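You operate a simulated robot arm through the tools that you are given. There is no shell and no other tool.

Carry out the task below with a simulated robot arm. There is one attempt and no reset: what you move stays moved.

JOB
Swap the blue roll for the orange roll.
Fine: raise the tension arm first, blue roll to the blue peg, arm down again at the end; the feeder stays switched off. Where these are worked on the way, their far stop is far enough and under half their travel is too little: tension arm.

The check looks at the end state, three seconds after you hand in, the way a careful person would. Anything else that was tipped, shoved, dropped, spilled or broken makes it a failure.

ROBOT AND FRAMES
A 6-joint arm with a three-finger gripper, fixed in place. Base frame: the origin is on the floor under the middle of its stand, x ahead of it, y to its left, z up. Units: m, degrees, N and s.
It reaches about 1.213 m from its shoulder. Its first joint turns from -166.0 to 166.0 degrees. Payload 4.89 kg.
Tool frame: the origin (TCP) lies between the finger pads and is the grasp point; the fingertips stand 0.03 m ahead of it; z points along the fingers, y is the line along which they close. The gripper opens to 0.164 m; its body begins 0.125 m behind the TCP.
Orientation is told as [roll, pitch, yaw] about the base's x, y, z axes, in that order, counted from this pose: with the fingers straight down and closing along the base's y, the tool's x points along the base's -x, its y along +y and its z along -z.

CONTROLS
- The arm moves only by the tool move_arm. Its argument "rows" is a list of rows, each a list of 3 entries, a list of its own where there are three numbers: the shift along the base's x, y, z in units of 30 mm (1.0 is 30 mm), then the turn, a rotation vector about the base's x, y, z in units of 6 degrees (1.0 is 6 degrees), then the opening, from 0 (shut) to 1 (fully open). In form: [[[x, y, z], [ax, ay, az], claw], ...]. A call has 1 to 20 rows; each row shifts and turns the commanded pose from where the row before left it. A call with a number of a shift or a turn outside -1 to 1 is refused whole. A row lasts 0.2 s, in which the tool goes at most 0.05 m and 8.6 degrees; a call with a longer step from one row to the next is refused whole, and so is a gripper value outside its range. Where a pose cannot be reached the arm comes as near as it can. A force on the tool above 90 N (or 10 N above the force at the start of the call, whichever is more), or a blocked arm, ends the call early, and 0.2 s more pass. The fingers move at their own pace (about 0.108 m/s each) and stop on an object; they squeeze with about 31 N. The grip force told is the motor's: it shows also when the fingers shut on nothing. Time passes only in rows, and 0.2 s behind the last, so rows that do not move let the fingers close. The reply holds the time, the measured pose of the TCP, the force on the tool along the base axes, the opening and the grip force, in the units named above and with some noise, with the torque about the TCP (base axes, N m) and any sound that the robot's microphone picked up, and new pictures: "pictures" is both (left out), scene, wrist or none.
- Cameras (640 x 400 px; columns grow to the right, rows downward): "scene" is fixed at [0.2223, 0.4994, 1.4948]; the picture's right is [-0.93, -0.37, 0.00], its down [-0.11, 0.28, -0.95] and it looks along [0.36, -0.89, -0.30] (base axes); focal length 347 px, centre (320, 200). "wrist" rides on the gripper at [0.076, -0.002, -0.152] in the tool frame; the picture's right is [0.02, 1.00, 0.00], its down [-0.88, 0.02, -0.47] and it looks along [-0.47, 0.01, 0.88] (tool axes); focal length 247 px, centre (320, 200). There is no depth. A picture from a camera that has moved, and an enlarged one, comes with that camera's place and axes in the base frame and with its lens.
- move_column(by): moves the trunk up (or, below 0, down) by that many m; the arm rides with it, the base frame stays. It gives what a move gives, with no picture.
- inspect(camera, box): a new picture of the part [left, top, right, bottom] of that camera's present view, enlarged. It takes no simulated time.
- sign_off(): hands the job in; it is judged then, once.

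Places have to be worked out from the pictures, the camera data and where the tool is seen. Open the gripper and draw the arm clear of the work before you hand the job in, unless the task says otherwise.

The tools are called after "Call:" by a JSON object that holds its "fn" and its "kwargs". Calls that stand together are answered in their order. move_arm: Moves the arm, as the interface text tells. Its arguments: {"type":"object","properties":{"rows":{"type":"array","items":{"type":"array"}},"pictures":{"type":"string","enum":["both","scene","wrist","none"]}},"required":["rows"]} The other tools are called the same way: move_column (by) moves the trunk up or down; inspect (camera, box) takes an enlarged picture of a part of a camera's view; sign_off () hands the job in.

At the start:

```text
time: 0.0
position: [0.5107, -0.2453, 1.3838]
orientation: [0.1, 0.0, 0.0]
contact_force: [0.2, -0.1, -0.1]
torque: [-0.02, 0.02, -0.02]
opening: 0.1642
grasp_force: 0.0
trunk travel left (down, up): [-0.175, 0.215]
```

scene: 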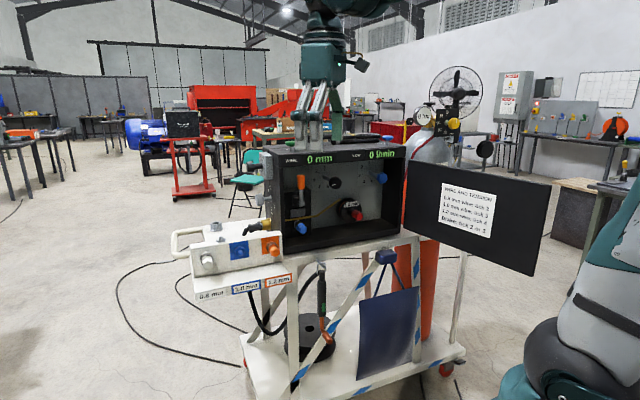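
wrist: 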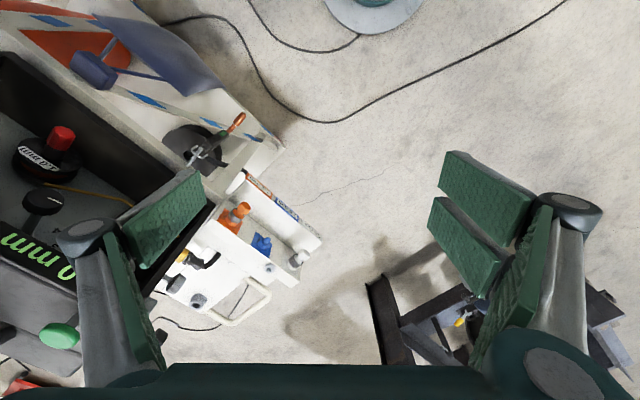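

I'll look closely at the machine with enlarged pictures before moving anything.

Call:
{"fn": "inspect", "kwargs": {"camera": "scene", "box": [250, 130, 420, 260]}}

Call:
{"fn": "inspect", "kwargs": {"camera": "scene", "box": [160, 200, 330, 320]}}

Call:
{"fn": "inspect", "kwargs": {"camera": "scene", "box": [400, 150, 560, 280]}}

Call:
{"fn": "inspect", "kwargs": {"camera": "wrist", "box": [0, 100, 340, 360]}}

```text
3.08 times, centred on (335, 195) of scene
camera zoom: at [0.2223, 0.4994, 1.4948], right [-0.93, -0.37, 0.0], down [-0.11, 0.28, -0.95], along [0.36, -0.89, -0.3], focal length 1068 px, centre (274, 215)
```

zoom: 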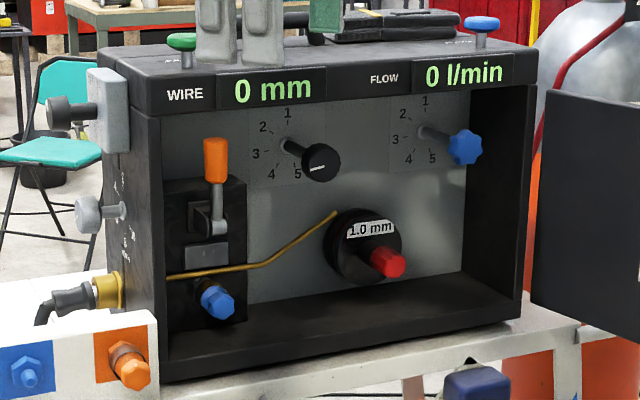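

```text
3.33 times, centred on (245, 260) of scene
camera zoom: at [0.2223, 0.4994, 1.4948], right [-0.93, -0.37, 0.0], down [-0.11, 0.28, -0.95], along [0.36, -0.89, -0.3], focal length 1157 px, centre (570, 0)
```

zoom: 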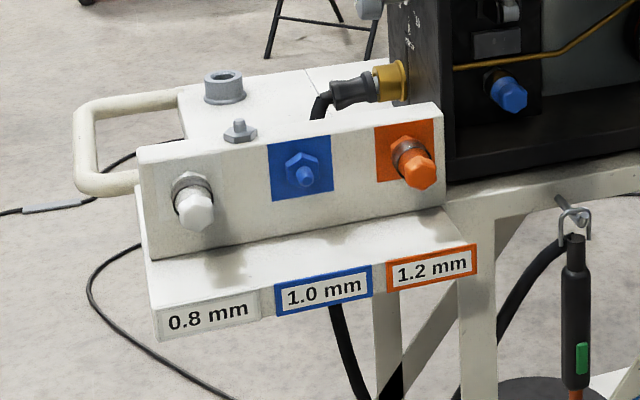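

```text
3.08 times, centred on (480, 215) of scene
camera zoom: at [0.2223, 0.4994, 1.4948], right [-0.93, -0.37, 0.0], down [-0.11, 0.28, -0.95], along [0.36, -0.89, -0.3], focal length 1068 px, centre (-172, 154)
```

zoom: 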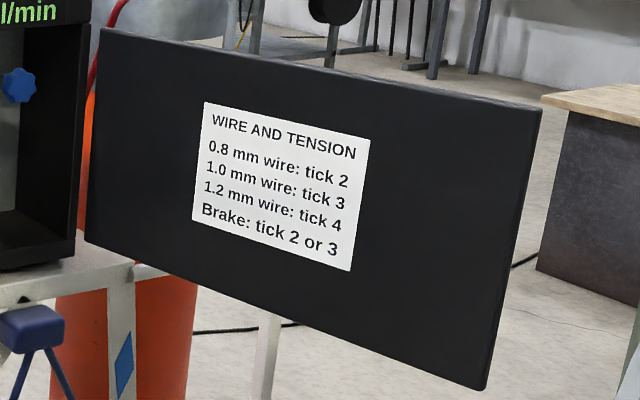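

```text
1.54 times, centred on (170, 230) of wrist
camera zoom: at [0.4352, -0.248, 1.5351], right [-0.02, 1.0, 0.0], down [0.88, 0.02, 0.47], along [0.47, 0.01, -0.88], focal length 380 px, centre (551, 154)
```

zoom: 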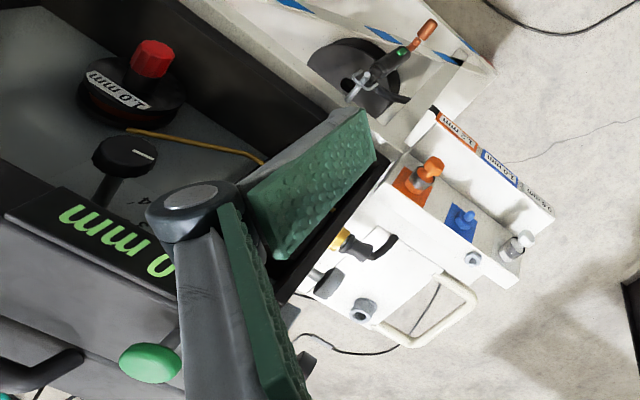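

The machine's front recess faces roughly the robot. The triangulated orange roll sits near (0.76, -0.44, 0.98), and the top of the box is near z = 1.30. I'll first spin the tool about the vertical in place, so the wrist camera will sit above the gripper once I tilt toward the machine.

Call:
{"fn": "move_arm", "kwargs": {"rows": [[[0, 0, 0], [0, 0, 1], 1], [[0, 0, 0], [0, 0, 1], 1], [[0, 0, 0], [0, 0, 1], 1], [[0, 0, 0], [0, 0, 1], 1], [[0, 0, 0], [0, 0, 1], 1], [[0, 0, 0], [0, 0, 1], 1], [[0, 0, 0], [0, 0, 1], 1], [[0, 0, 0], [0, 0, 1], 1], [[0, 0, 0], [0, 0, 1], 1], [[0, 0, 0], [0, 0, 1], 1], [[0, 0, 0], [0, 0, 1], 1], [[0, 0, 0], [0, 0, 1], 1], [[0, 0, 0], [0, 0, 1], 1], [[0, 0, 0], [0, 0, 1], 1], [[0, 0, 0], [0, 0, 1], 1], [[0, 0, 0], [0, 0, 1], 1], [[0, 0, 0], [0, 0, 1], 1], [[0, 0, 0], [0, 0, 1], 1], [[0, 0, 0], [0, 0, 1], 1], [[0, 0, 0], [0, 0, 1], 1]], "pictures": "both"}}

```text
time: 4.2
position: [0.5101, -0.2454, 1.3837]
orientation: [0.0, -0.1, 120.2]
contact_force: [0.5, -0.2, -0.1]
torque: [0.01, 0.05, 0.01]
opening: 0.1643
grasp_force: 0.0
trunk travel left (down, up): [-0.175, 0.215]
camera wrist: at [0.5511, -0.3119, 1.5353], right [-0.85, -0.52, 0.0], down [-0.46, 0.75, 0.47], along [-0.25, 0.4, -0.88], focal length 247 px, centre (320, 200)
```

scene: 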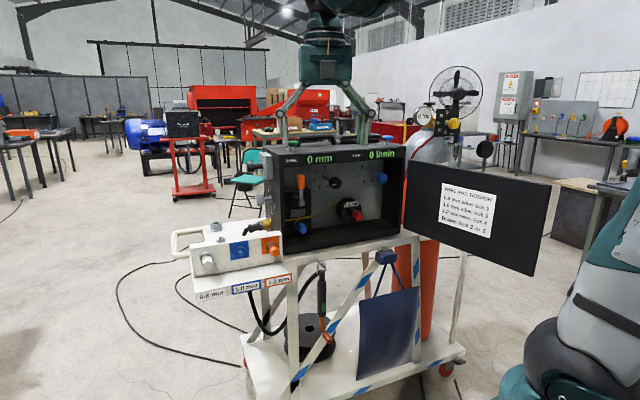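
wrist: 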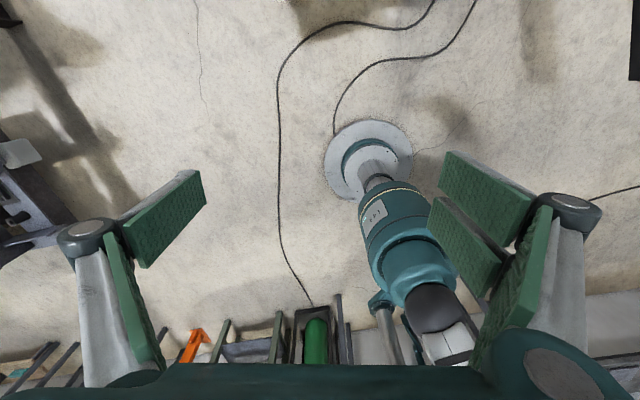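

The camera has swung round to the machine side. Next I'll add the last of the yaw and tilt the tool toward the machine, watching reach.

Call:
{"fn": "move_arm", "kwargs": {"rows": [[[0, 0, 0], [0, 0, 0.9], 1], [[0, 0, 0], [0, 0, 0.9], 1], [[0, 0, 0], [-0.755, -0.656, 0], 1], [[0, 0, 0], [-0.755, -0.656, 0], 1], [[0, 0, 0], [-0.755, -0.656, 0], 1], [[0, 0, 0], [-0.755, -0.656, 0], 1], [[0, 0, 0], [-0.755, -0.656, 0], 1], [[0, 0, 0], [-0.755, -0.656, 0], 1], [[0, 0, 0], [-0.755, -0.656, 0], 1], [[0, 0, 0], [-0.755, -0.656, 0], 1], [[0, 0, 0], [-0.755, -0.656, 0], 1], [[0, 0, 0], [-0.755, -0.656, 0], 1]], "pictures": "both"}}

```text
time: 6.8
position: [0.5112, -0.2452, 1.3814]
orientation: [-0.4, 60.1, 130.6]
contact_force: [0.5, -0.2, 0.0]
torque: [-0.02, 0.04, -0.02]
opening: 0.164
grasp_force: 0.1
trunk travel left (down, up): [-0.175, 0.215]
camera wrist: at [0.451, -0.1744, 1.5244], right [-0.75, -0.66, 0.02], down [-0.57, 0.63, -0.53], along [0.34, -0.4, -0.85], focal length 247 px, centre (320, 200)
```

scene: 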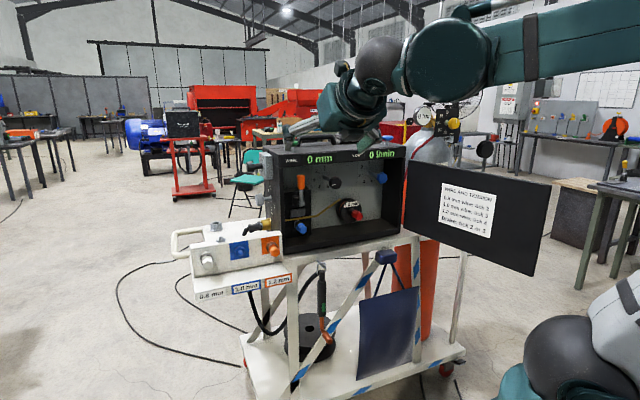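
wrist: 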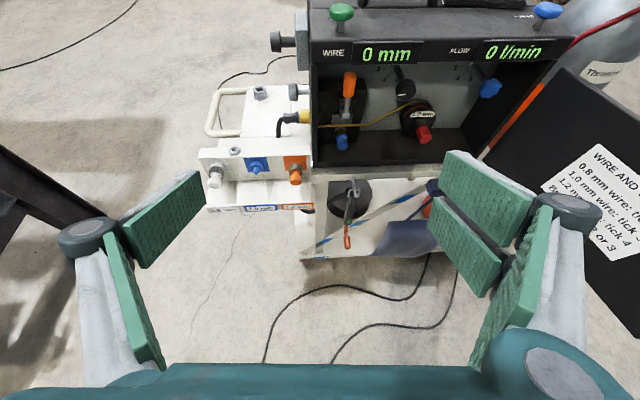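

This is a clear frontal view. I'll enlarge the mechanism and the rack.

Call:
{"fn": "inspect", "kwargs": {"camera": "wrist", "box": [310, 60, 450, 160]}}

Call:
{"fn": "inspect", "kwargs": {"camera": "wrist", "box": [190, 70, 330, 220]}}

Call:
{"fn": "inspect", "kwargs": {"camera": "wrist", "box": [260, 0, 620, 170]}}

```text
4.00 times, centred on (380, 110) of wrist
camera zoom: at [0.451, -0.1744, 1.5244], right [-0.75, -0.66, 0.02], down [-0.57, 0.63, -0.53], along [0.34, -0.4, -0.85], focal length 988 px, centre (80, 560)
```

zoom: 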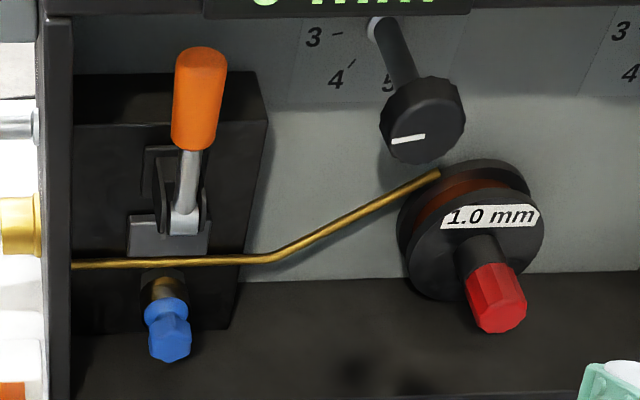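

```text
2.67 times, centred on (260, 145) of wrist
camera zoom: at [0.451, -0.1744, 1.5244], right [-0.75, -0.66, 0.02], down [-0.57, 0.63, -0.53], along [0.34, -0.4, -0.85], focal length 659 px, centre (480, 347)
```

zoom: 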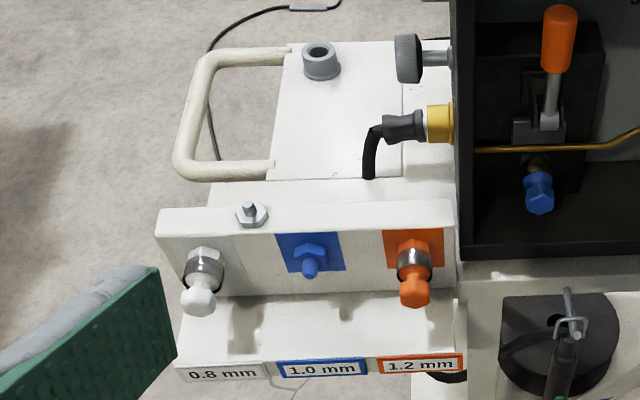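

```text
1.78 times, centred on (440, 85) of wrist
camera zoom: at [0.451, -0.1744, 1.5244], right [-0.75, -0.66, 0.02], down [-0.57, 0.63, -0.53], along [0.34, -0.4, -0.85], focal length 439 px, centre (107, 404)
```

zoom: 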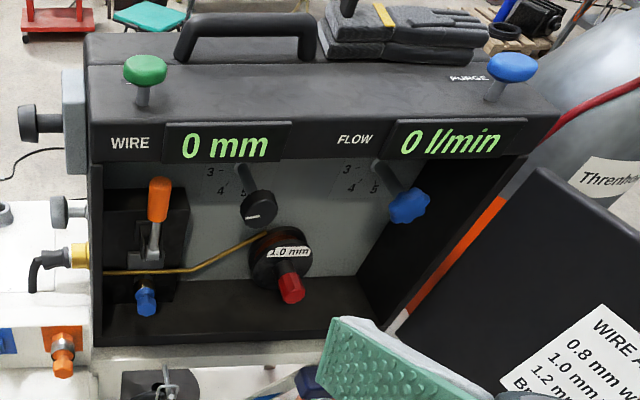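

The blue knob triangulates to about (0.743, -0.609, 1.000), the orange roll knob to (0.770, -0.446, 0.971), and the lever to a pivot near z = 1.09 with its handle top near z = 1.19. I'll bring the camera level and closer for a frontal look at the lever mechanism.

Call:
{"fn": "move_arm", "kwargs": {"rows": [[[0.371, -0.9375, -0.4], [0, 0, 0.65], 1], [[0.371, -0.9375, -0.4], [-0.707, -0.707, 0], 1], [[0.371, -0.9375, -0.4], [-0.707, -0.707, 0], 1], [[0.371, -0.9375, -0.5], [-0.707, -0.707, 0], 1], [[0.371, -0.9375, -0.5], [-0.707, -0.707, 0], 1], [[0.371, -0.9375, -0.6], [-0.707, -0.707, 0], 1], [[0.371, -0.9375, -0.6], [0, 0, 0], 1], [[0.371, -0.9375, -0.6], [0, 0, 0], 1]], "pictures": "both"}}

```text
time: 8.6
position: [0.5953, -0.4688, 1.2625]
orientation: [-112.3, 89.6, 22.7]
contact_force: [-3.2, 1.7, 1.2]
torque: [0.12, 0.11, 0.07]
opening: 0.1641
grasp_force: 0.0
trunk travel left (down, up): [-0.175, 0.215]
camera wrist: at [0.4901, -0.3609, 1.3373], right [-0.71, -0.71, 0.02], down [-0.34, 0.32, -0.88], along [0.62, -0.63, -0.47], focal length 247 px, centre (320, 200)
```

scene: 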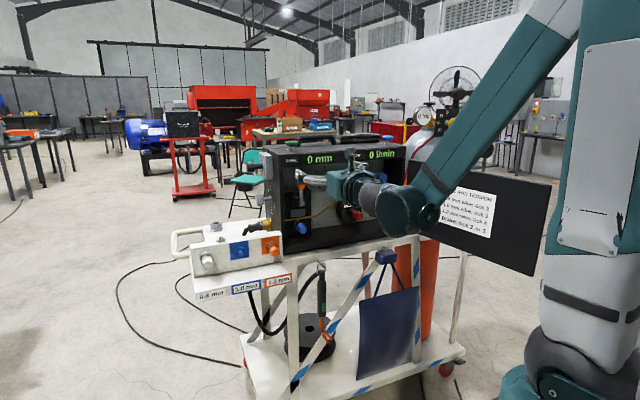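
wrist: 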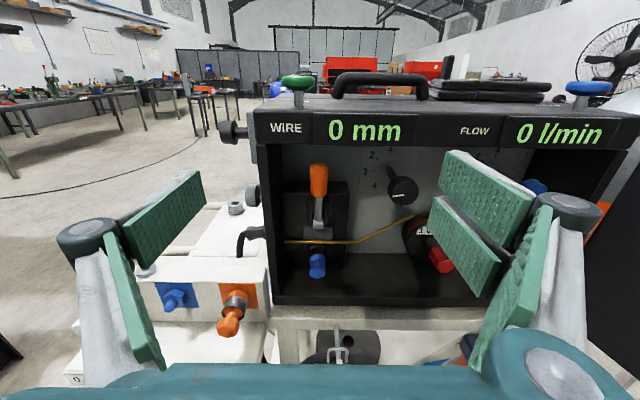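

This is a good frontal view. I'll zoom in on the lever and roll.

Call:
{"fn": "inspect", "kwargs": {"camera": "wrist", "box": [260, 150, 380, 290]}}

Call:
{"fn": "inspect", "kwargs": {"camera": "wrist", "box": [140, 240, 280, 350]}}

Call:
{"fn": "inspect", "kwargs": {"camera": "scene", "box": [280, 160, 330, 240]}}

```text
2.86 times, centred on (320, 220) of wrist
camera zoom: at [0.4901, -0.3609, 1.3373], right [-0.71, -0.71, 0.02], down [-0.34, 0.32, -0.88], along [0.62, -0.63, -0.47], focal length 706 px, centre (320, 143)
```

zoom: 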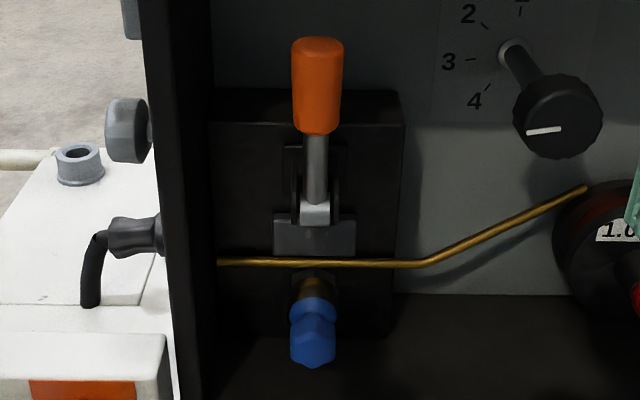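

```text
3.64 times, centred on (210, 295) of wrist
camera zoom: at [0.4901, -0.3609, 1.3373], right [-0.71, -0.71, 0.02], down [-0.34, 0.32, -0.88], along [0.62, -0.63, -0.47], focal length 898 px, centre (720, -146)
```

zoom: 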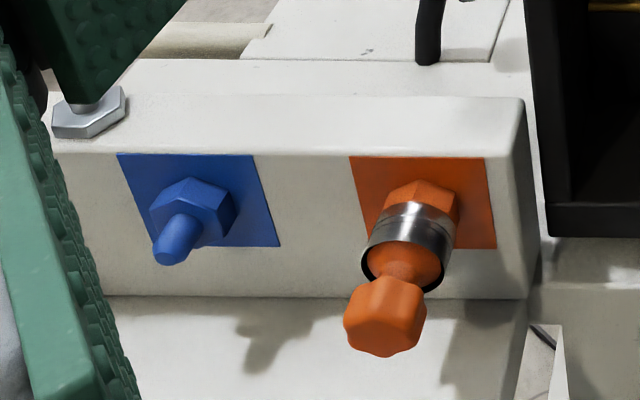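

```text
5.00 times, centred on (305, 200) of scene
camera zoom: at [0.2223, 0.4994, 1.4948], right [-0.93, -0.37, 0.0], down [-0.11, 0.28, -0.95], along [0.36, -0.89, -0.3], focal length 1735 px, centre (395, 200)
```

zoom: 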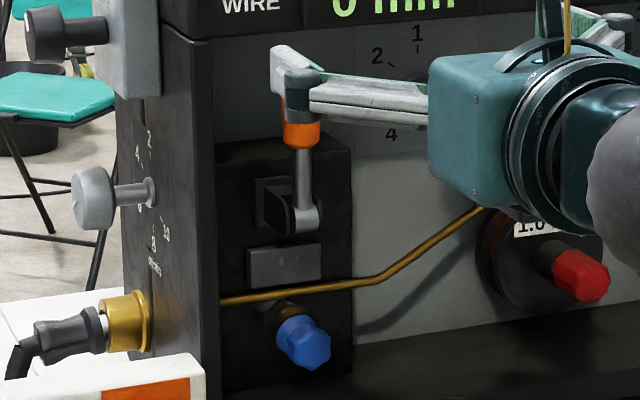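

The lever's clevis cheeks sit left and right of the rod, so the handle swings in the fore-aft plane; the handle centre is about (0.746, -0.617, 1.18). I'll narrow the fingers and move to a standoff in front of the handle.

Call:
{"fn": "move_arm", "kwargs": {"rows": [[[0.45, -0.45, -0.6875], [0, 0, 0], 0.45], [[0.45, -0.45, -0.6875], [0, 0, 0], 0.45], [[0.45, -0.45, -0.6875], [0, 0, 0], 0.45], [[0.45, -0.45, -0.6875], [0, 0, 0], 0.45], [[0, 0, 0], [0, 0, 0], 0.45]], "pictures": "both"}}

```text
time: 9.8
position: [0.6554, -0.5264, 1.181]
orientation: [-90.2, 89.7, 44.7]
contact_force: [0.6, -0.7, 0.1]
torque: [-0.05, -0.06, -0.04]
opening: 0.074
grasp_force: 0.1
trunk travel left (down, up): [-0.175, 0.215]
camera wrist: at [0.5492, -0.4194, 1.2559], right [-0.71, -0.71, 0.02], down [-0.34, 0.32, -0.88], along [0.62, -0.63, -0.47], focal length 247 px, centre (320, 200)
```

scene: 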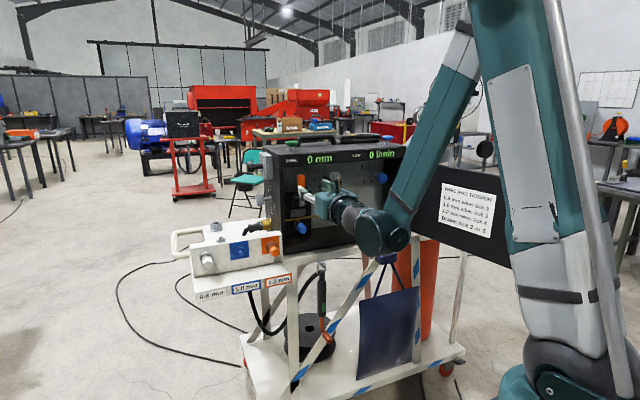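
wrist: 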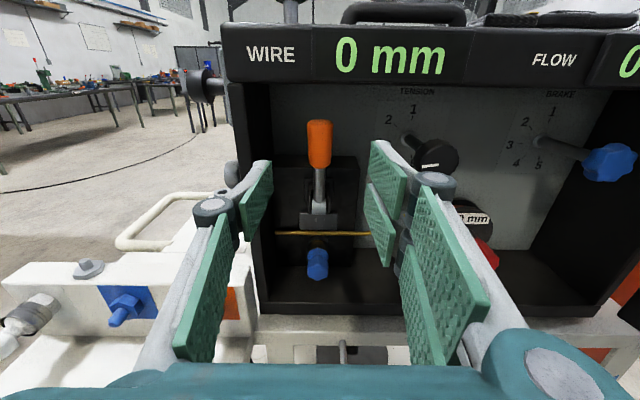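

The fingers straddle the lever line cleanly. I'll take a closer look at the lever pivot and roll before touching anything.

Call:
{"fn": "inspect", "kwargs": {"camera": "wrist", "box": [260, 110, 380, 300]}}

Call:
{"fn": "inspect", "kwargs": {"camera": "scene", "box": [270, 160, 350, 240]}}

```text
2.11 times, centred on (320, 205) of wrist
camera zoom: at [0.5492, -0.4194, 1.2559], right [-0.71, -0.71, 0.02], down [-0.34, 0.32, -0.88], along [0.62, -0.63, -0.47], focal length 520 px, centre (320, 190)
```

zoom: 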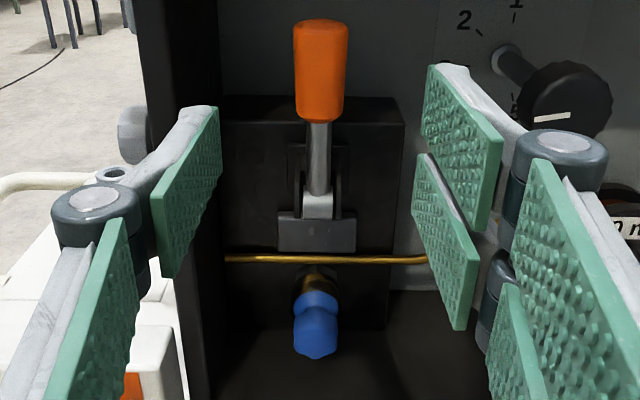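

```text
5.00 times, centred on (310, 200) of scene
camera zoom: at [0.2223, 0.4994, 1.4948], right [-0.93, -0.37, 0.0], down [-0.11, 0.28, -0.95], along [0.36, -0.89, -0.3], focal length 1735 px, centre (370, 200)
```

zoom: 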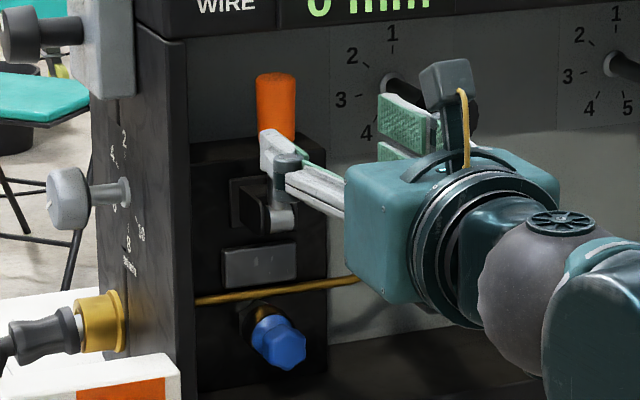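

I'll advance about 0.115 m straight in along the machine's depth, so the handle sits between the pads, and check before closing.

Call:
{"fn": "move_arm", "kwargs": {"rows": [[[0.542, -0.542, 0], [0, 0, 0], 0.45], [[0.542, -0.542, 0], [0, 0, 0], 0.45], [[0.542, -0.542, 0], [0, 0, 0], 0.45], [[0.542, -0.542, 0], [0, 0, 0], 0.45], [[0.542, -0.542, 0], [0, 0, 0], 0.45], [[0, 0, 0], [0, 0, 0], 0.45]], "pictures": "both"}}

```text
time: 11.2
position: [0.737, -0.6064, 1.1808]
orientation: [-92.0, 89.7, 43.1]
contact_force: [0.2, 0.0, 0.4]
torque: [0.0, -0.03, -0.02]
opening: 0.0736
grasp_force: 0.1
trunk travel left (down, up): [-0.175, 0.215]
camera wrist: at [0.6312, -0.4996, 1.2558], right [-0.71, -0.71, 0.02], down [-0.34, 0.32, -0.88], along [0.62, -0.63, -0.47], focal length 247 px, centre (320, 200)
```

scene: 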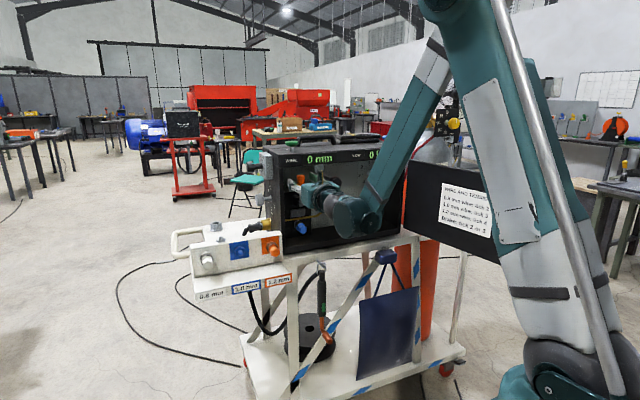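
wrist: 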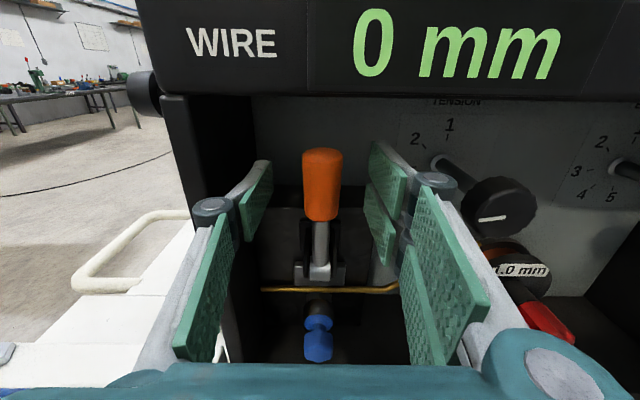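

The handle is centred between the pads and about 1–2 cm ahead of the grasp point. I'll go 15 mm further in and close on it without pulling yet.

Call:
{"fn": "move_arm", "kwargs": {"rows": [[[0.354, -0.354, 0], [0, 0, 0], 0.45], [[0, 0, 0], [0, 0, 0], 0.45], [[0, 0, 0], [0, 0, 0], 0.3], [[0, 0, 0], [0, 0, 0], 0.1], [[0, 0, 0], [0, 0, 0], 0], [[0, 0, 0], [0, 0, 0], 0], [[0, 0, 0], [0, 0, 0], 0]], "pictures": "both"}}

```text
time: 12.8
position: [0.7452, -0.6187, 1.1793]
orientation: [-92.6, 89.7, 42.2]
contact_force: [-8.4, -14.6, 1.6]
torque: [-0.41, -0.05, -0.05]
opening: 0.027
grasp_force: 45.0
trunk travel left (down, up): [-0.175, 0.215]
camera wrist: at [0.6402, -0.5106, 1.2549], right [-0.71, -0.71, 0.02], down [-0.34, 0.33, -0.88], along [0.62, -0.63, -0.47], focal length 247 px, centre (320, 200)
```

scene: 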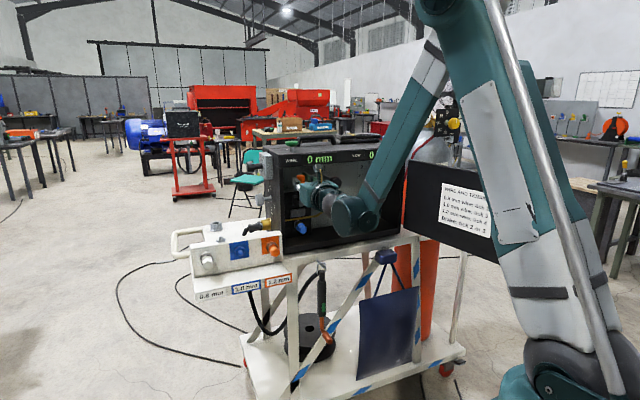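
wrist: 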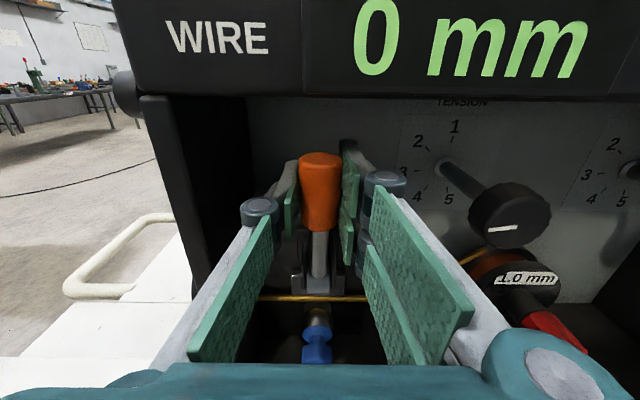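

The pads hold the handle with the opening at 27 mm. There's a small sideways load, so I'll ease about 2 mm toward it and test-pull 10 mm outward, watching the force.

Call:
{"fn": "move_arm", "kwargs": {"rows": [[[-0.047, -0.047, 0], [0, 0, 0], 0], [[-0.118, 0.118, 0], [0, 0, 0], 0], [[-0.118, 0.118, 0], [0, 0, 0], 0], [[0, 0, 0], [0, 0, 0], 0]], "pictures": "wrist"}}

```text
time: 13.8
position: [0.738, -0.6103, 1.1782]
orientation: [-84.7, 89.6, 50.2]
contact_force: [10.7, -9.6, -3.0]
torque: [-0.89, -0.69, 0.02]
opening: 0.0272
grasp_force: 45.0
trunk travel left (down, up): [-0.175, 0.215]
camera wrist: at [0.6325, -0.5034, 1.2546], right [-0.71, -0.71, 0.02], down [-0.35, 0.32, -0.88], along [0.62, -0.63, -0.47], focal length 247 px, centre (320, 200)
```

wrist: 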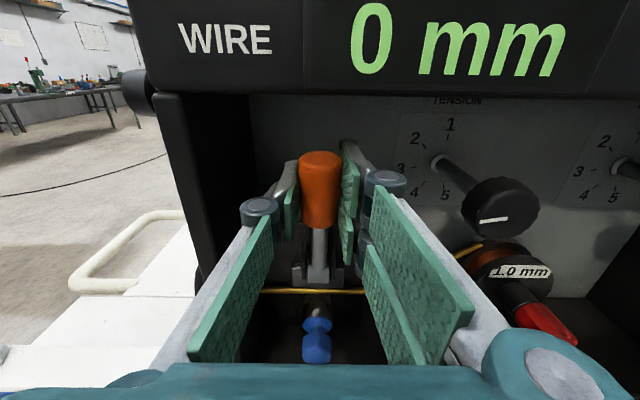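

The handle followed the gripper outward with about 14 N of steady resistance, so it swings forward. I'll continue along an arc about the pivot near z ≈ 1.09.

Call:
{"fn": "move_arm", "kwargs": {"rows": [[[-0.15, 0.15, 0], [0, 0, 0], 0], [[-0.15, 0.15, -0.03], [0, 0, 0], 0], [[-0.15, 0.15, -0.05], [0, 0, 0], 0], [[-0.15, 0.15, -0.07], [0, 0, 0], 0], [[0, 0, 0], [0, 0, 0], 0]], "pictures": "both"}}

Call:
{"fn": "inspect", "kwargs": {"camera": "scene", "box": [270, 160, 350, 240]}}

```text
time: 15.0
position: [0.7197, -0.5922, 1.1756]
orientation: [-90.1, 89.8, 44.9]
contact_force: [15.1, -2.8, 6.6]
torque: [-0.8, -0.86, 0.11]
opening: 0.0276
grasp_force: 44.9
trunk travel left (down, up): [-0.175, 0.215]
camera wrist: at [0.6144, -0.4853, 1.2518], right [-0.71, -0.71, 0.02], down [-0.35, 0.32, -0.88], along [0.62, -0.63, -0.47], focal length 247 px, centre (320, 200)
```

scene: 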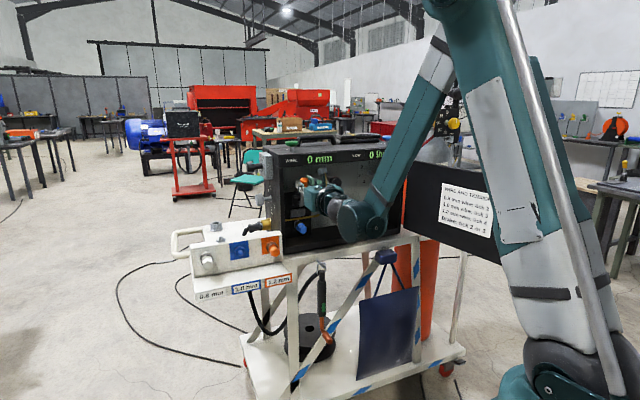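
wrist: 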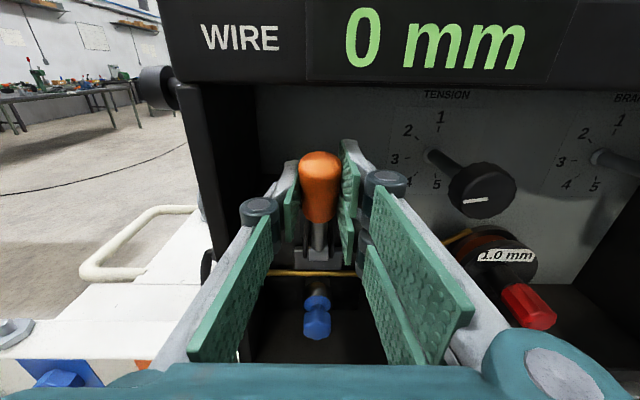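

```text
5.00 times, centred on (310, 200) of scene
camera zoom: at [0.2223, 0.4994, 1.4948], right [-0.93, -0.37, 0.0], down [-0.11, 0.28, -0.95], along [0.36, -0.89, -0.3], focal length 1735 px, centre (370, 200)
```

zoom: 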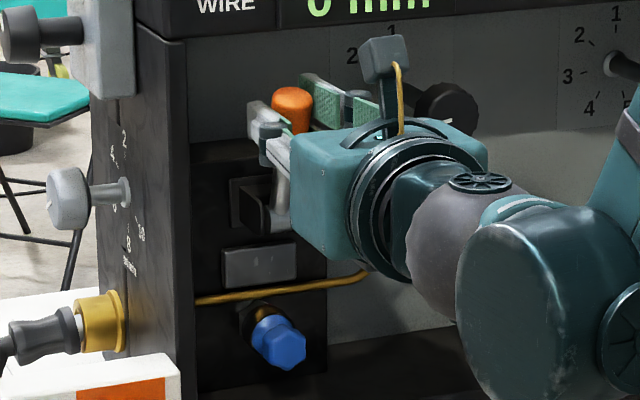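

The lever is about 30° forward and moving freely, so I'll keep following the arc to about 60°.

Call:
{"fn": "move_arm", "kwargs": {"rows": [[[-0.283, 0.283, -0.283], [0, 0, 0], 0], [[-0.224, 0.224, -0.3], [0, 0, 0], 0], [[-0.224, 0.224, -0.317], [0, 0, 0], 0], [[-0.165, 0.165, -0.367], [0, 0, 0], 0], [[0, 0, 0], [0, 0, 0], 0]], "pictures": "both"}}

Call:
{"fn": "inspect", "kwargs": {"camera": "scene", "box": [270, 160, 350, 240]}}

```text
time: 16.2
position: [0.691, -0.564, 1.1372]
orientation: [-97.4, 89.8, 37.4]
contact_force: [9.5, 1.8, 12.3]
torque: [-0.84, -0.81, 0.19]
opening: 0.0277
grasp_force: 45.2
trunk travel left (down, up): [-0.175, 0.215]
camera wrist: at [0.5861, -0.4565, 1.2138], right [-0.71, -0.71, 0.02], down [-0.34, 0.32, -0.88], along [0.62, -0.63, -0.47], focal length 247 px, centre (320, 200)
```

scene: 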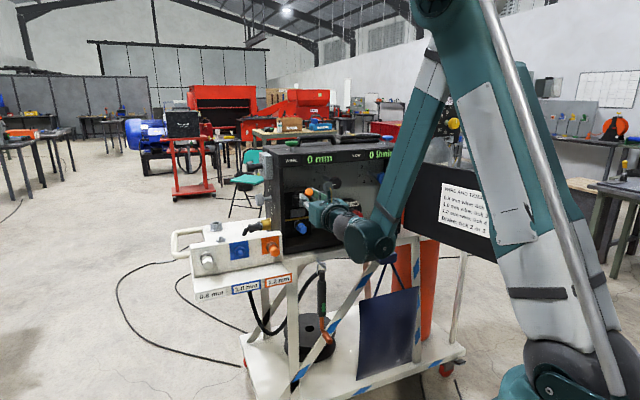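
wrist: 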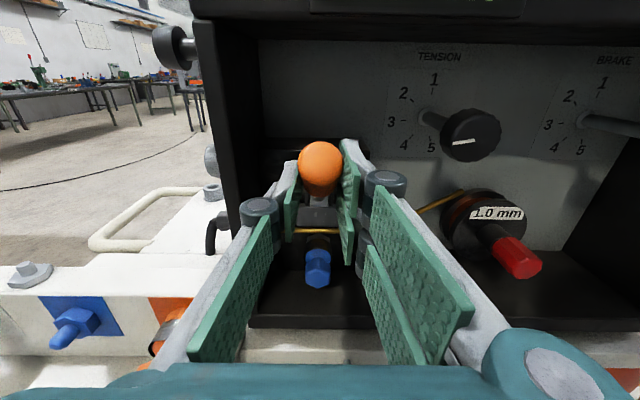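

```text
5.00 times, centred on (310, 200) of scene
camera zoom: at [0.2223, 0.4994, 1.4948], right [-0.93, -0.37, 0.0], down [-0.11, 0.28, -0.95], along [0.36, -0.89, -0.3], focal length 1735 px, centre (370, 200)
```

zoom: 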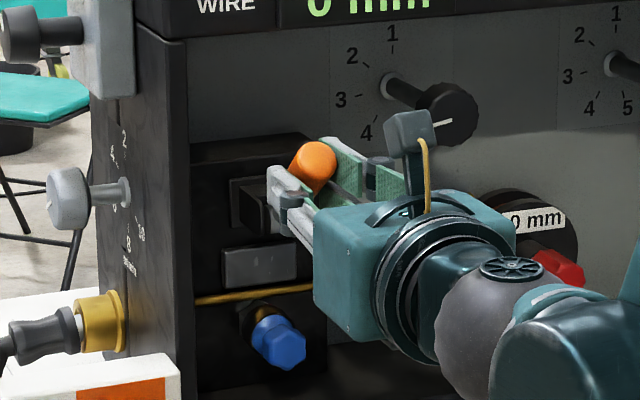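

The lever is now at about 60° with a light, steady load. I'll continue toward horizontal and watch for an end stop.

Call:
{"fn": "move_arm", "kwargs": {"rows": [[[-0.144, 0.144, -0.393], [0, 0, 0], 0], [[-0.104, 0.104, -0.417], [0, 0, 0], 0], [[0, 0, 0], [0, 0, 0], 0]], "pictures": "none"}}

Call:
{"fn": "move_arm", "kwargs": {"rows": [[[-0.061, 0.061, -0.427], [0, 0, 0], 0], [[-0.021, 0.021, -0.433], [0, 0, 0], 0], [[0, 0, 0], [0, 0, 0], 0]], "pictures": "both"}}

Call:
{"fn": "inspect", "kwargs": {"camera": "scene", "box": [270, 160, 350, 240]}}

```text
time: 17.0
position: [0.6845, -0.5575, 1.1132]
orientation: [-97.5, 89.7, 37.4]
contact_force: [3.8, -2.3, 12.6]
torque: [-0.87, -0.85, -0.09]
opening: 0.028
grasp_force: 45.5
trunk travel left (down, up): [-0.175, 0.215]
```

```text
time: 17.7
position: [0.6727, -0.5656, 1.0892]
orientation: [-92.0, 89.5, 41.6]
contact_force: [-21.9, -28.6, 10.6]
torque: [0.62, -0.85, -0.76]
opening: 0.0
grasp_force: 45.4
trunk travel left (down, up): [-0.175, 0.215]
stopped in row 3: the force on the tool passed its limit at 97 N (the readings are from after the stop); the commanded pose is now the measured one
camera wrist: at [0.5697, -0.4561, 1.1652], right [-0.72, -0.69, 0.01], down [-0.33, 0.33, -0.88], along [0.6, -0.64, -0.47], focal length 247 px, centre (320, 200)
```

scene: 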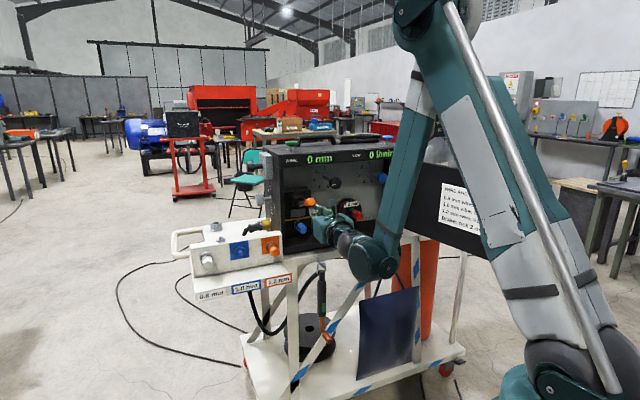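
wrist: 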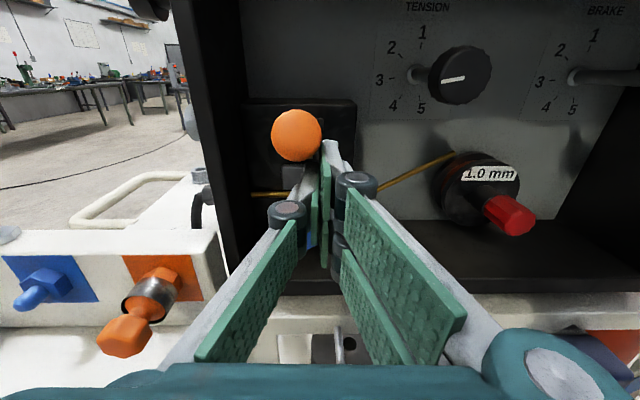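

```text
5.00 times, centred on (310, 200) of scene
camera zoom: at [0.2223, 0.4994, 1.4948], right [-0.93, -0.37, 0.0], down [-0.11, 0.28, -0.95], along [0.36, -0.89, -0.3], focal length 1735 px, centre (370, 200)
```

zoom: 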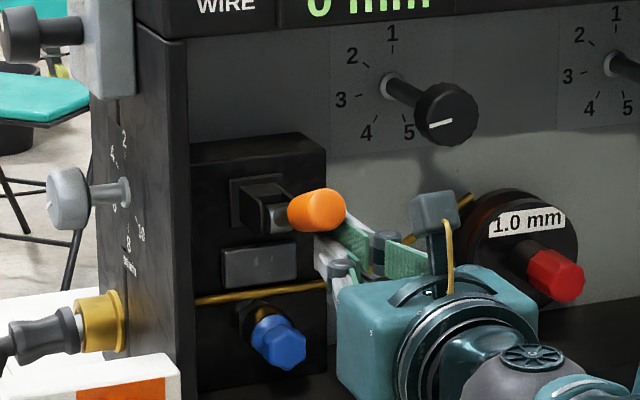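

The handle slipped from the pads near its end and the lever is resting almost horizontal, with the closed fingers pressing lightly beside it. I'll ease away down and to the right, then back straight out.

Call:
{"fn": "move_arm", "kwargs": {"rows": [[[-0.2, -0.2, -0.3], [0, 0, 0], 0], [[-0.1, -0.1, -0.1], [0, 0, 0], 0], [[-0.3, 0.3, 0], [0, 0, 0], 0], [[-0.6, 0.6, 0], [0, 0, 0], 0], [[-0.6, 0.6, 0], [0, 0, 0], 0], [[-0.6, 0.6, 0], [0, 0, 0], 0], [[0, 0, 0], [0, 0, 0], 0]], "pictures": "both"}}

Call:
{"fn": "inspect", "kwargs": {"camera": "scene", "box": [270, 160, 350, 240]}}

Call:
{"fn": "inspect", "kwargs": {"camera": "wrist", "box": [220, 60, 420, 280]}}

```text
time: 19.3
position: [0.6249, -0.5251, 1.1202]
orientation: [-61.7, 89.6, 72.2]
contact_force: [0.3, 0.3, 0.4]
torque: [-0.02, -0.05, 0.01]
opening: 0.0004
grasp_force: 45.1
out of reach, approached as far as the arm can: row 1, 3, 4, 5, 6
trunk travel left (down, up): [-0.175, 0.215]
camera wrist: at [0.5208, -0.4152, 1.1974], right [-0.72, -0.69, 0.01], down [-0.34, 0.33, -0.88], along [0.6, -0.64, -0.48], focal length 247 px, centre (320, 200)
```

scene: 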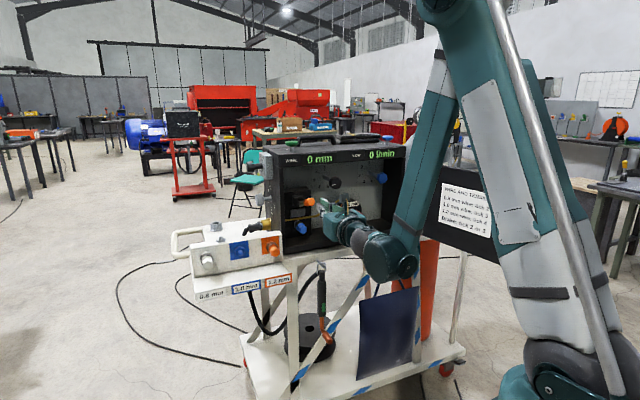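
wrist: 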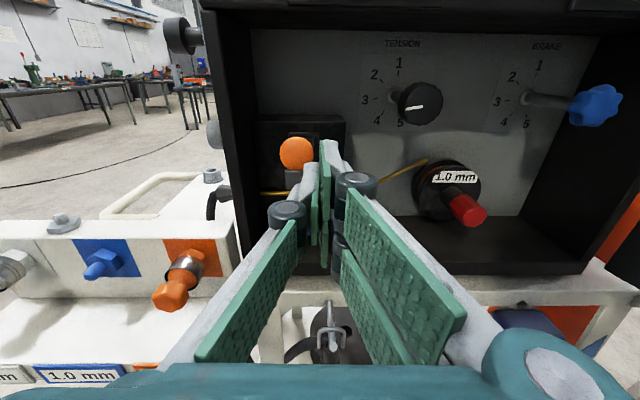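

```text
5.00 times, centred on (310, 200) of scene
camera zoom: at [0.2223, 0.4994, 1.4948], right [-0.93, -0.37, 0.0], down [-0.11, 0.28, -0.95], along [0.36, -0.89, -0.3], focal length 1735 px, centre (370, 200)
```

zoom: 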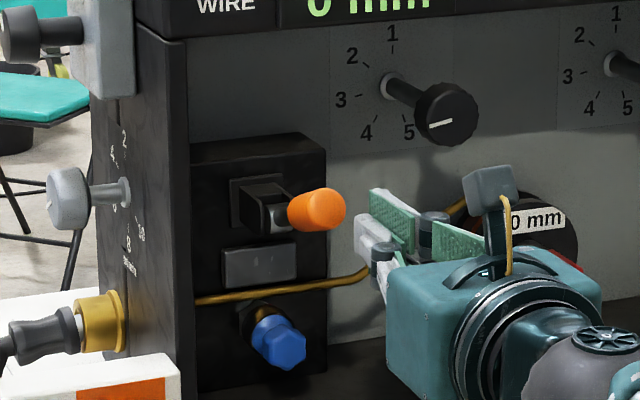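

```text
1.82 times, centred on (320, 170) of wrist
camera zoom: at [0.5208, -0.4152, 1.1974], right [-0.72, -0.69, 0.01], down [-0.34, 0.33, -0.88], along [0.6, -0.64, -0.48], focal length 449 px, centre (320, 254)
```

zoom: 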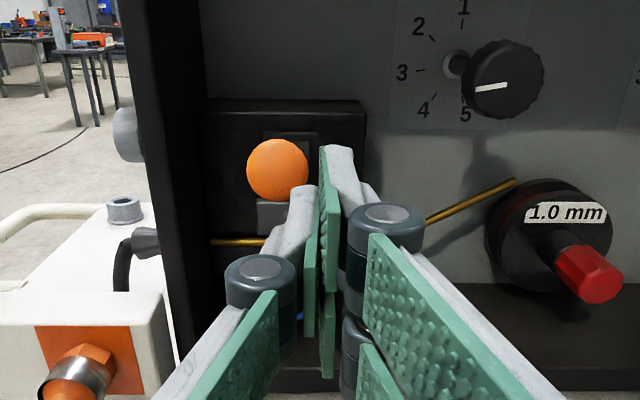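

The lever now rests about 70° forward at its stop and stays there by friction. The arm is at its inner reach limit, so I'll back up and out to a safe place before lowering the trunk, correcting a 1° yaw drift as well.

Call:
{"fn": "move_arm", "kwargs": {"rows": [[[-0.2, 0.2, 0.8], [0, 0, 0.2], 0], [[-0.2, 0.2, 0.9], [0, 0, 0], 0], [[-0.2, 0.2, 0.9], [0, 0, 0], 0], [[-0.2, 0.2, 0.9], [0, 0, 0], 0.2], [[-0.2, 0.2, 0.9], [0, 0, 0], 0.4], [[0, 0, 0], [0, 0, 0], 0.5]], "pictures": "both"}}

```text
time: 20.7
position: [0.5942, -0.4937, 1.2554]
orientation: [-93.9, 89.6, 41.2]
contact_force: [-0.2, 0.5, -0.3]
torque: [0.01, 0.03, 0.0]
opening: 0.082
grasp_force: 0.1
trunk travel left (down, up): [-0.175, 0.215]
camera wrist: at [0.4881, -0.3854, 1.3299], right [-0.71, -0.71, 0.01], down [-0.34, 0.32, -0.88], along [0.62, -0.63, -0.47], focal length 247 px, centre (320, 200)
```

scene: 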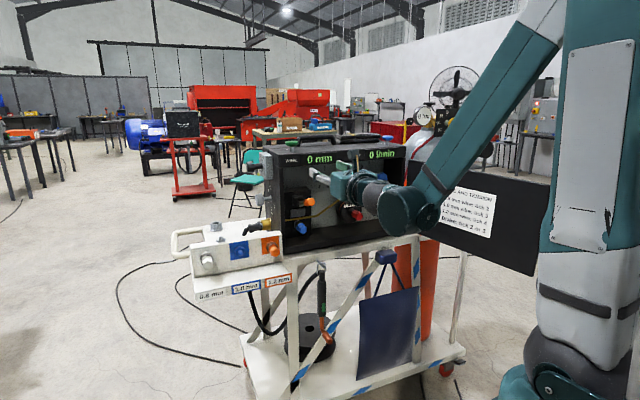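
wrist: 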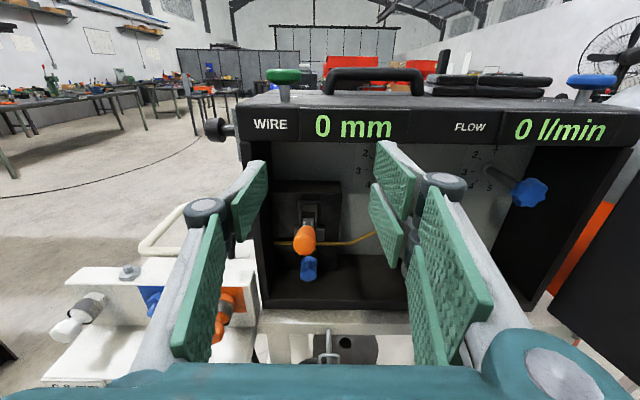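

The gripper is clear, so I'll zoom in on the lever and roll to confirm their state.

Call:
{"fn": "inspect", "kwargs": {"camera": "wrist", "box": [250, 160, 370, 300]}}

Call:
{"fn": "inspect", "kwargs": {"camera": "scene", "box": [270, 160, 350, 240]}}

```text
2.86 times, centred on (310, 230) of wrist
camera zoom: at [0.4881, -0.3854, 1.3299], right [-0.71, -0.71, 0.01], down [-0.34, 0.32, -0.88], along [0.62, -0.63, -0.47], focal length 706 px, centre (349, 114)
```

zoom: 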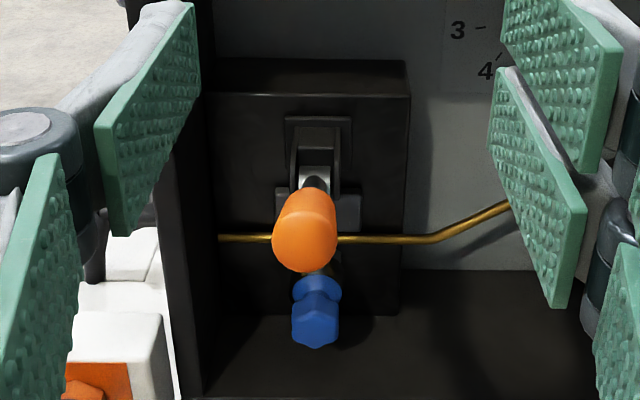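

```text
5.00 times, centred on (310, 200) of scene
camera zoom: at [0.2223, 0.4994, 1.4948], right [-0.93, -0.37, 0.0], down [-0.11, 0.28, -0.95], along [0.36, -0.89, -0.3], focal length 1735 px, centre (370, 200)
```

zoom: 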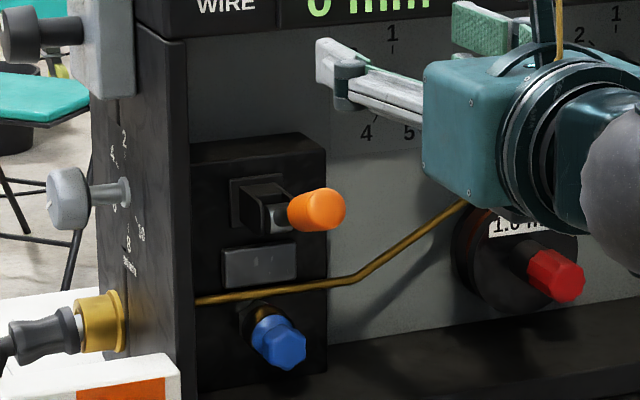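

The lever stays forward, well clear above the blue knob. I'll lower the trunk 0.15 m so the arm can work at roll height; the fingers are about 12 cm in front of the box face.

Call:
{"fn": "move_column", "kwargs": {"by": -0.15}}

```text
time: 22.5
position: [0.5942, -0.4923, 1.1042]
orientation: [-91.9, 89.6, 43.3]
contact_force: [0.6, 0.4, -0.7]
torque: [-0.01, 0.01, -0.05]
opening: 0.082
grasp_force: 0.1
trunk travel left (down, up): [-0.025, 0.365]
```

Everything at the mechanism lines up near u ≈ 0.090 along the face, with the blue roll axis near z ≈ 0.997. I'll narrow the fingers and descend to a standoff in front of the blue knob, passing under the lever.

Call:
{"fn": "move_arm", "kwargs": {"rows": [[[0.517, -0.347, -0.693], [0, 0, 0], 0.37], [[0.517, -0.347, -0.693], [0, 0, 0], 0.37], [[0.517, -0.347, -0.693], [0, 0, 0], 0.37], [[0.517, -0.347, -0.693], [0, 0, 0], 0.37], [[0.517, -0.347, -0.693], [0, 0, 0], 0.37], [[0, 0, 0], [0, 0, 0], 0.37]], "pictures": "both"}}

Call:
{"fn": "inspect", "kwargs": {"camera": "wrist", "box": [240, 90, 400, 260]}}

Call:
{"fn": "inspect", "kwargs": {"camera": "scene", "box": [270, 160, 350, 240]}}

```text
time: 23.9
position: [0.6716, -0.5445, 1.0007]
orientation: [-93.6, 89.6, 41.7]
contact_force: [-0.5, -0.7, 0.7]
torque: [0.02, 0.02, 0.03]
opening: 0.0607
grasp_force: 0.0
trunk travel left (down, up): [-0.025, 0.365]
camera wrist: at [0.5658, -0.4379, 1.0759], right [-0.71, -0.71, 0.01], down [-0.34, 0.32, -0.88], along [0.62, -0.63, -0.47], focal length 247 px, centre (320, 200)
```

scene: 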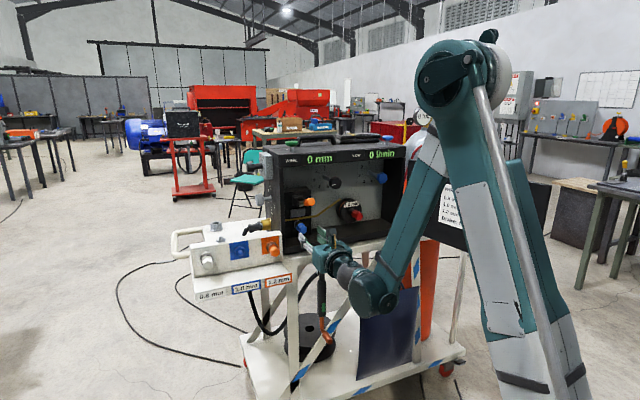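
wrist: 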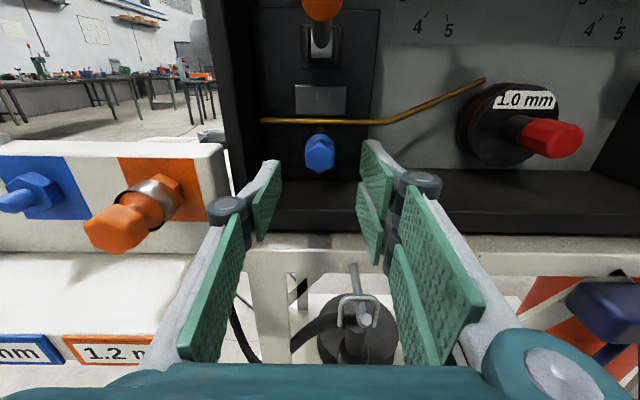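

```text
2.35 times, centred on (320, 175) of wrist
camera zoom: at [0.5658, -0.4379, 1.0759], right [-0.71, -0.71, 0.01], down [-0.34, 0.32, -0.88], along [0.62, -0.63, -0.47], focal length 581 px, centre (320, 259)
```

zoom: 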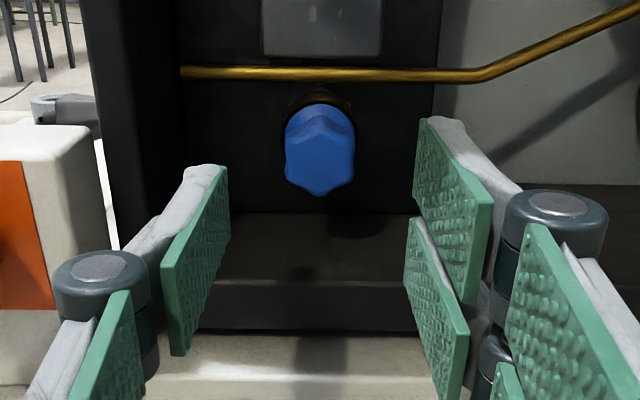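

```text
5.00 times, centred on (310, 200) of scene
camera zoom: at [0.2223, 0.4994, 1.4948], right [-0.93, -0.37, 0.0], down [-0.11, 0.28, -0.95], along [0.36, -0.89, -0.3], focal length 1735 px, centre (370, 200)
```

zoom: 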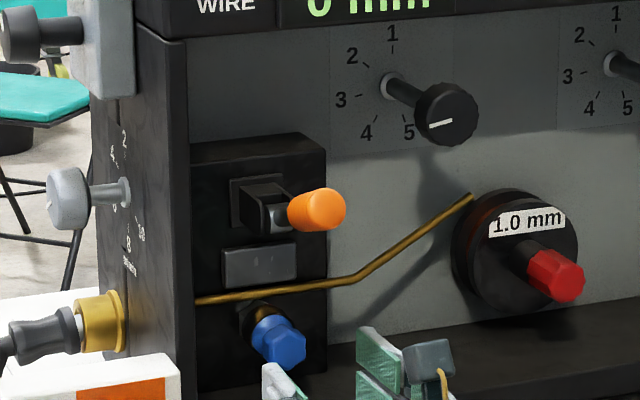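

The gripper axis is lined up with the blue knob (u ≈ 0.090). To clear the left wall I'll narrow the fingers to about 45 mm, then go straight in until the pads surround the cap.

Call:
{"fn": "move_arm", "kwargs": {"rows": [[[0, 0, -0.07], [0, 0, 0], 0.28], [[0.53, -0.53, 0], [0, 0, 0], 0.28], [[0.53, -0.53, 0], [0, 0, 0], 0.28], [[0.53, -0.53, 0], [0, 0, 0], 0.28], [[0, 0, 0], [0, 0, 0], 0.28]], "pictures": "both"}}

Call:
{"fn": "inspect", "kwargs": {"camera": "scene", "box": [270, 160, 350, 240]}}

```text
time: 25.1
position: [0.7193, -0.5912, 0.997]
orientation: [-93.2, 89.5, 41.9]
contact_force: [-0.5, 0.9, 0.2]
torque: [0.07, -0.02, 0.0]
opening: 0.0459
grasp_force: 0.1
trunk travel left (down, up): [-0.025, 0.365]
camera wrist: at [0.6117, -0.4849, 1.0726], right [-0.71, -0.71, 0.01], down [-0.34, 0.32, -0.88], along [0.62, -0.63, -0.47], focal length 247 px, centre (320, 200)
```

scene: 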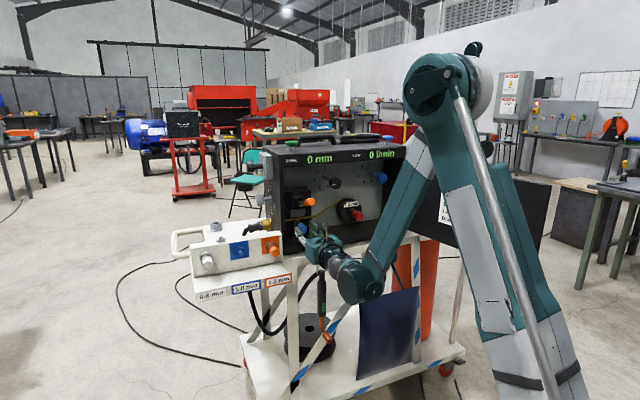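
wrist: 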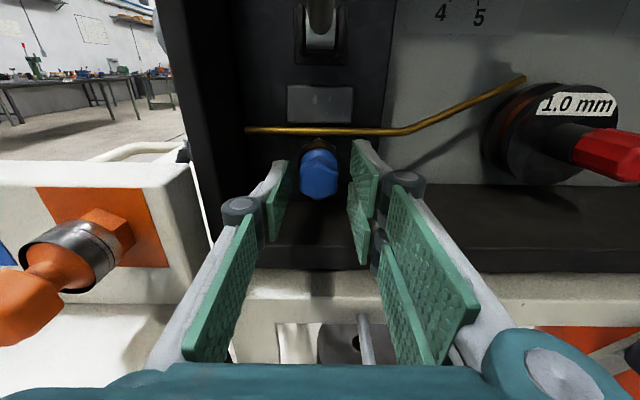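

```text
5.00 times, centred on (310, 200) of scene
camera zoom: at [0.2223, 0.4994, 1.4948], right [-0.93, -0.37, 0.0], down [-0.11, 0.28, -0.95], along [0.36, -0.89, -0.3], focal length 1735 px, centre (370, 200)
```

zoom: 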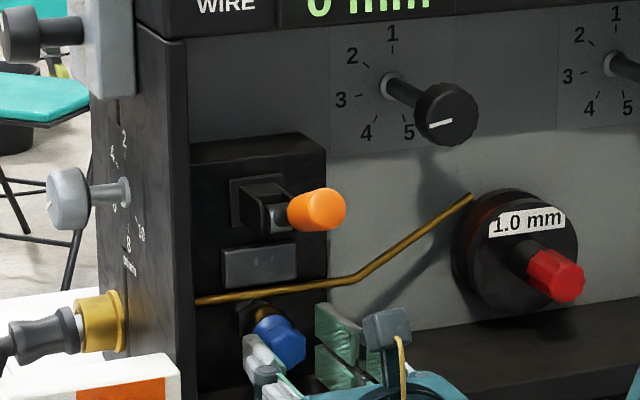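

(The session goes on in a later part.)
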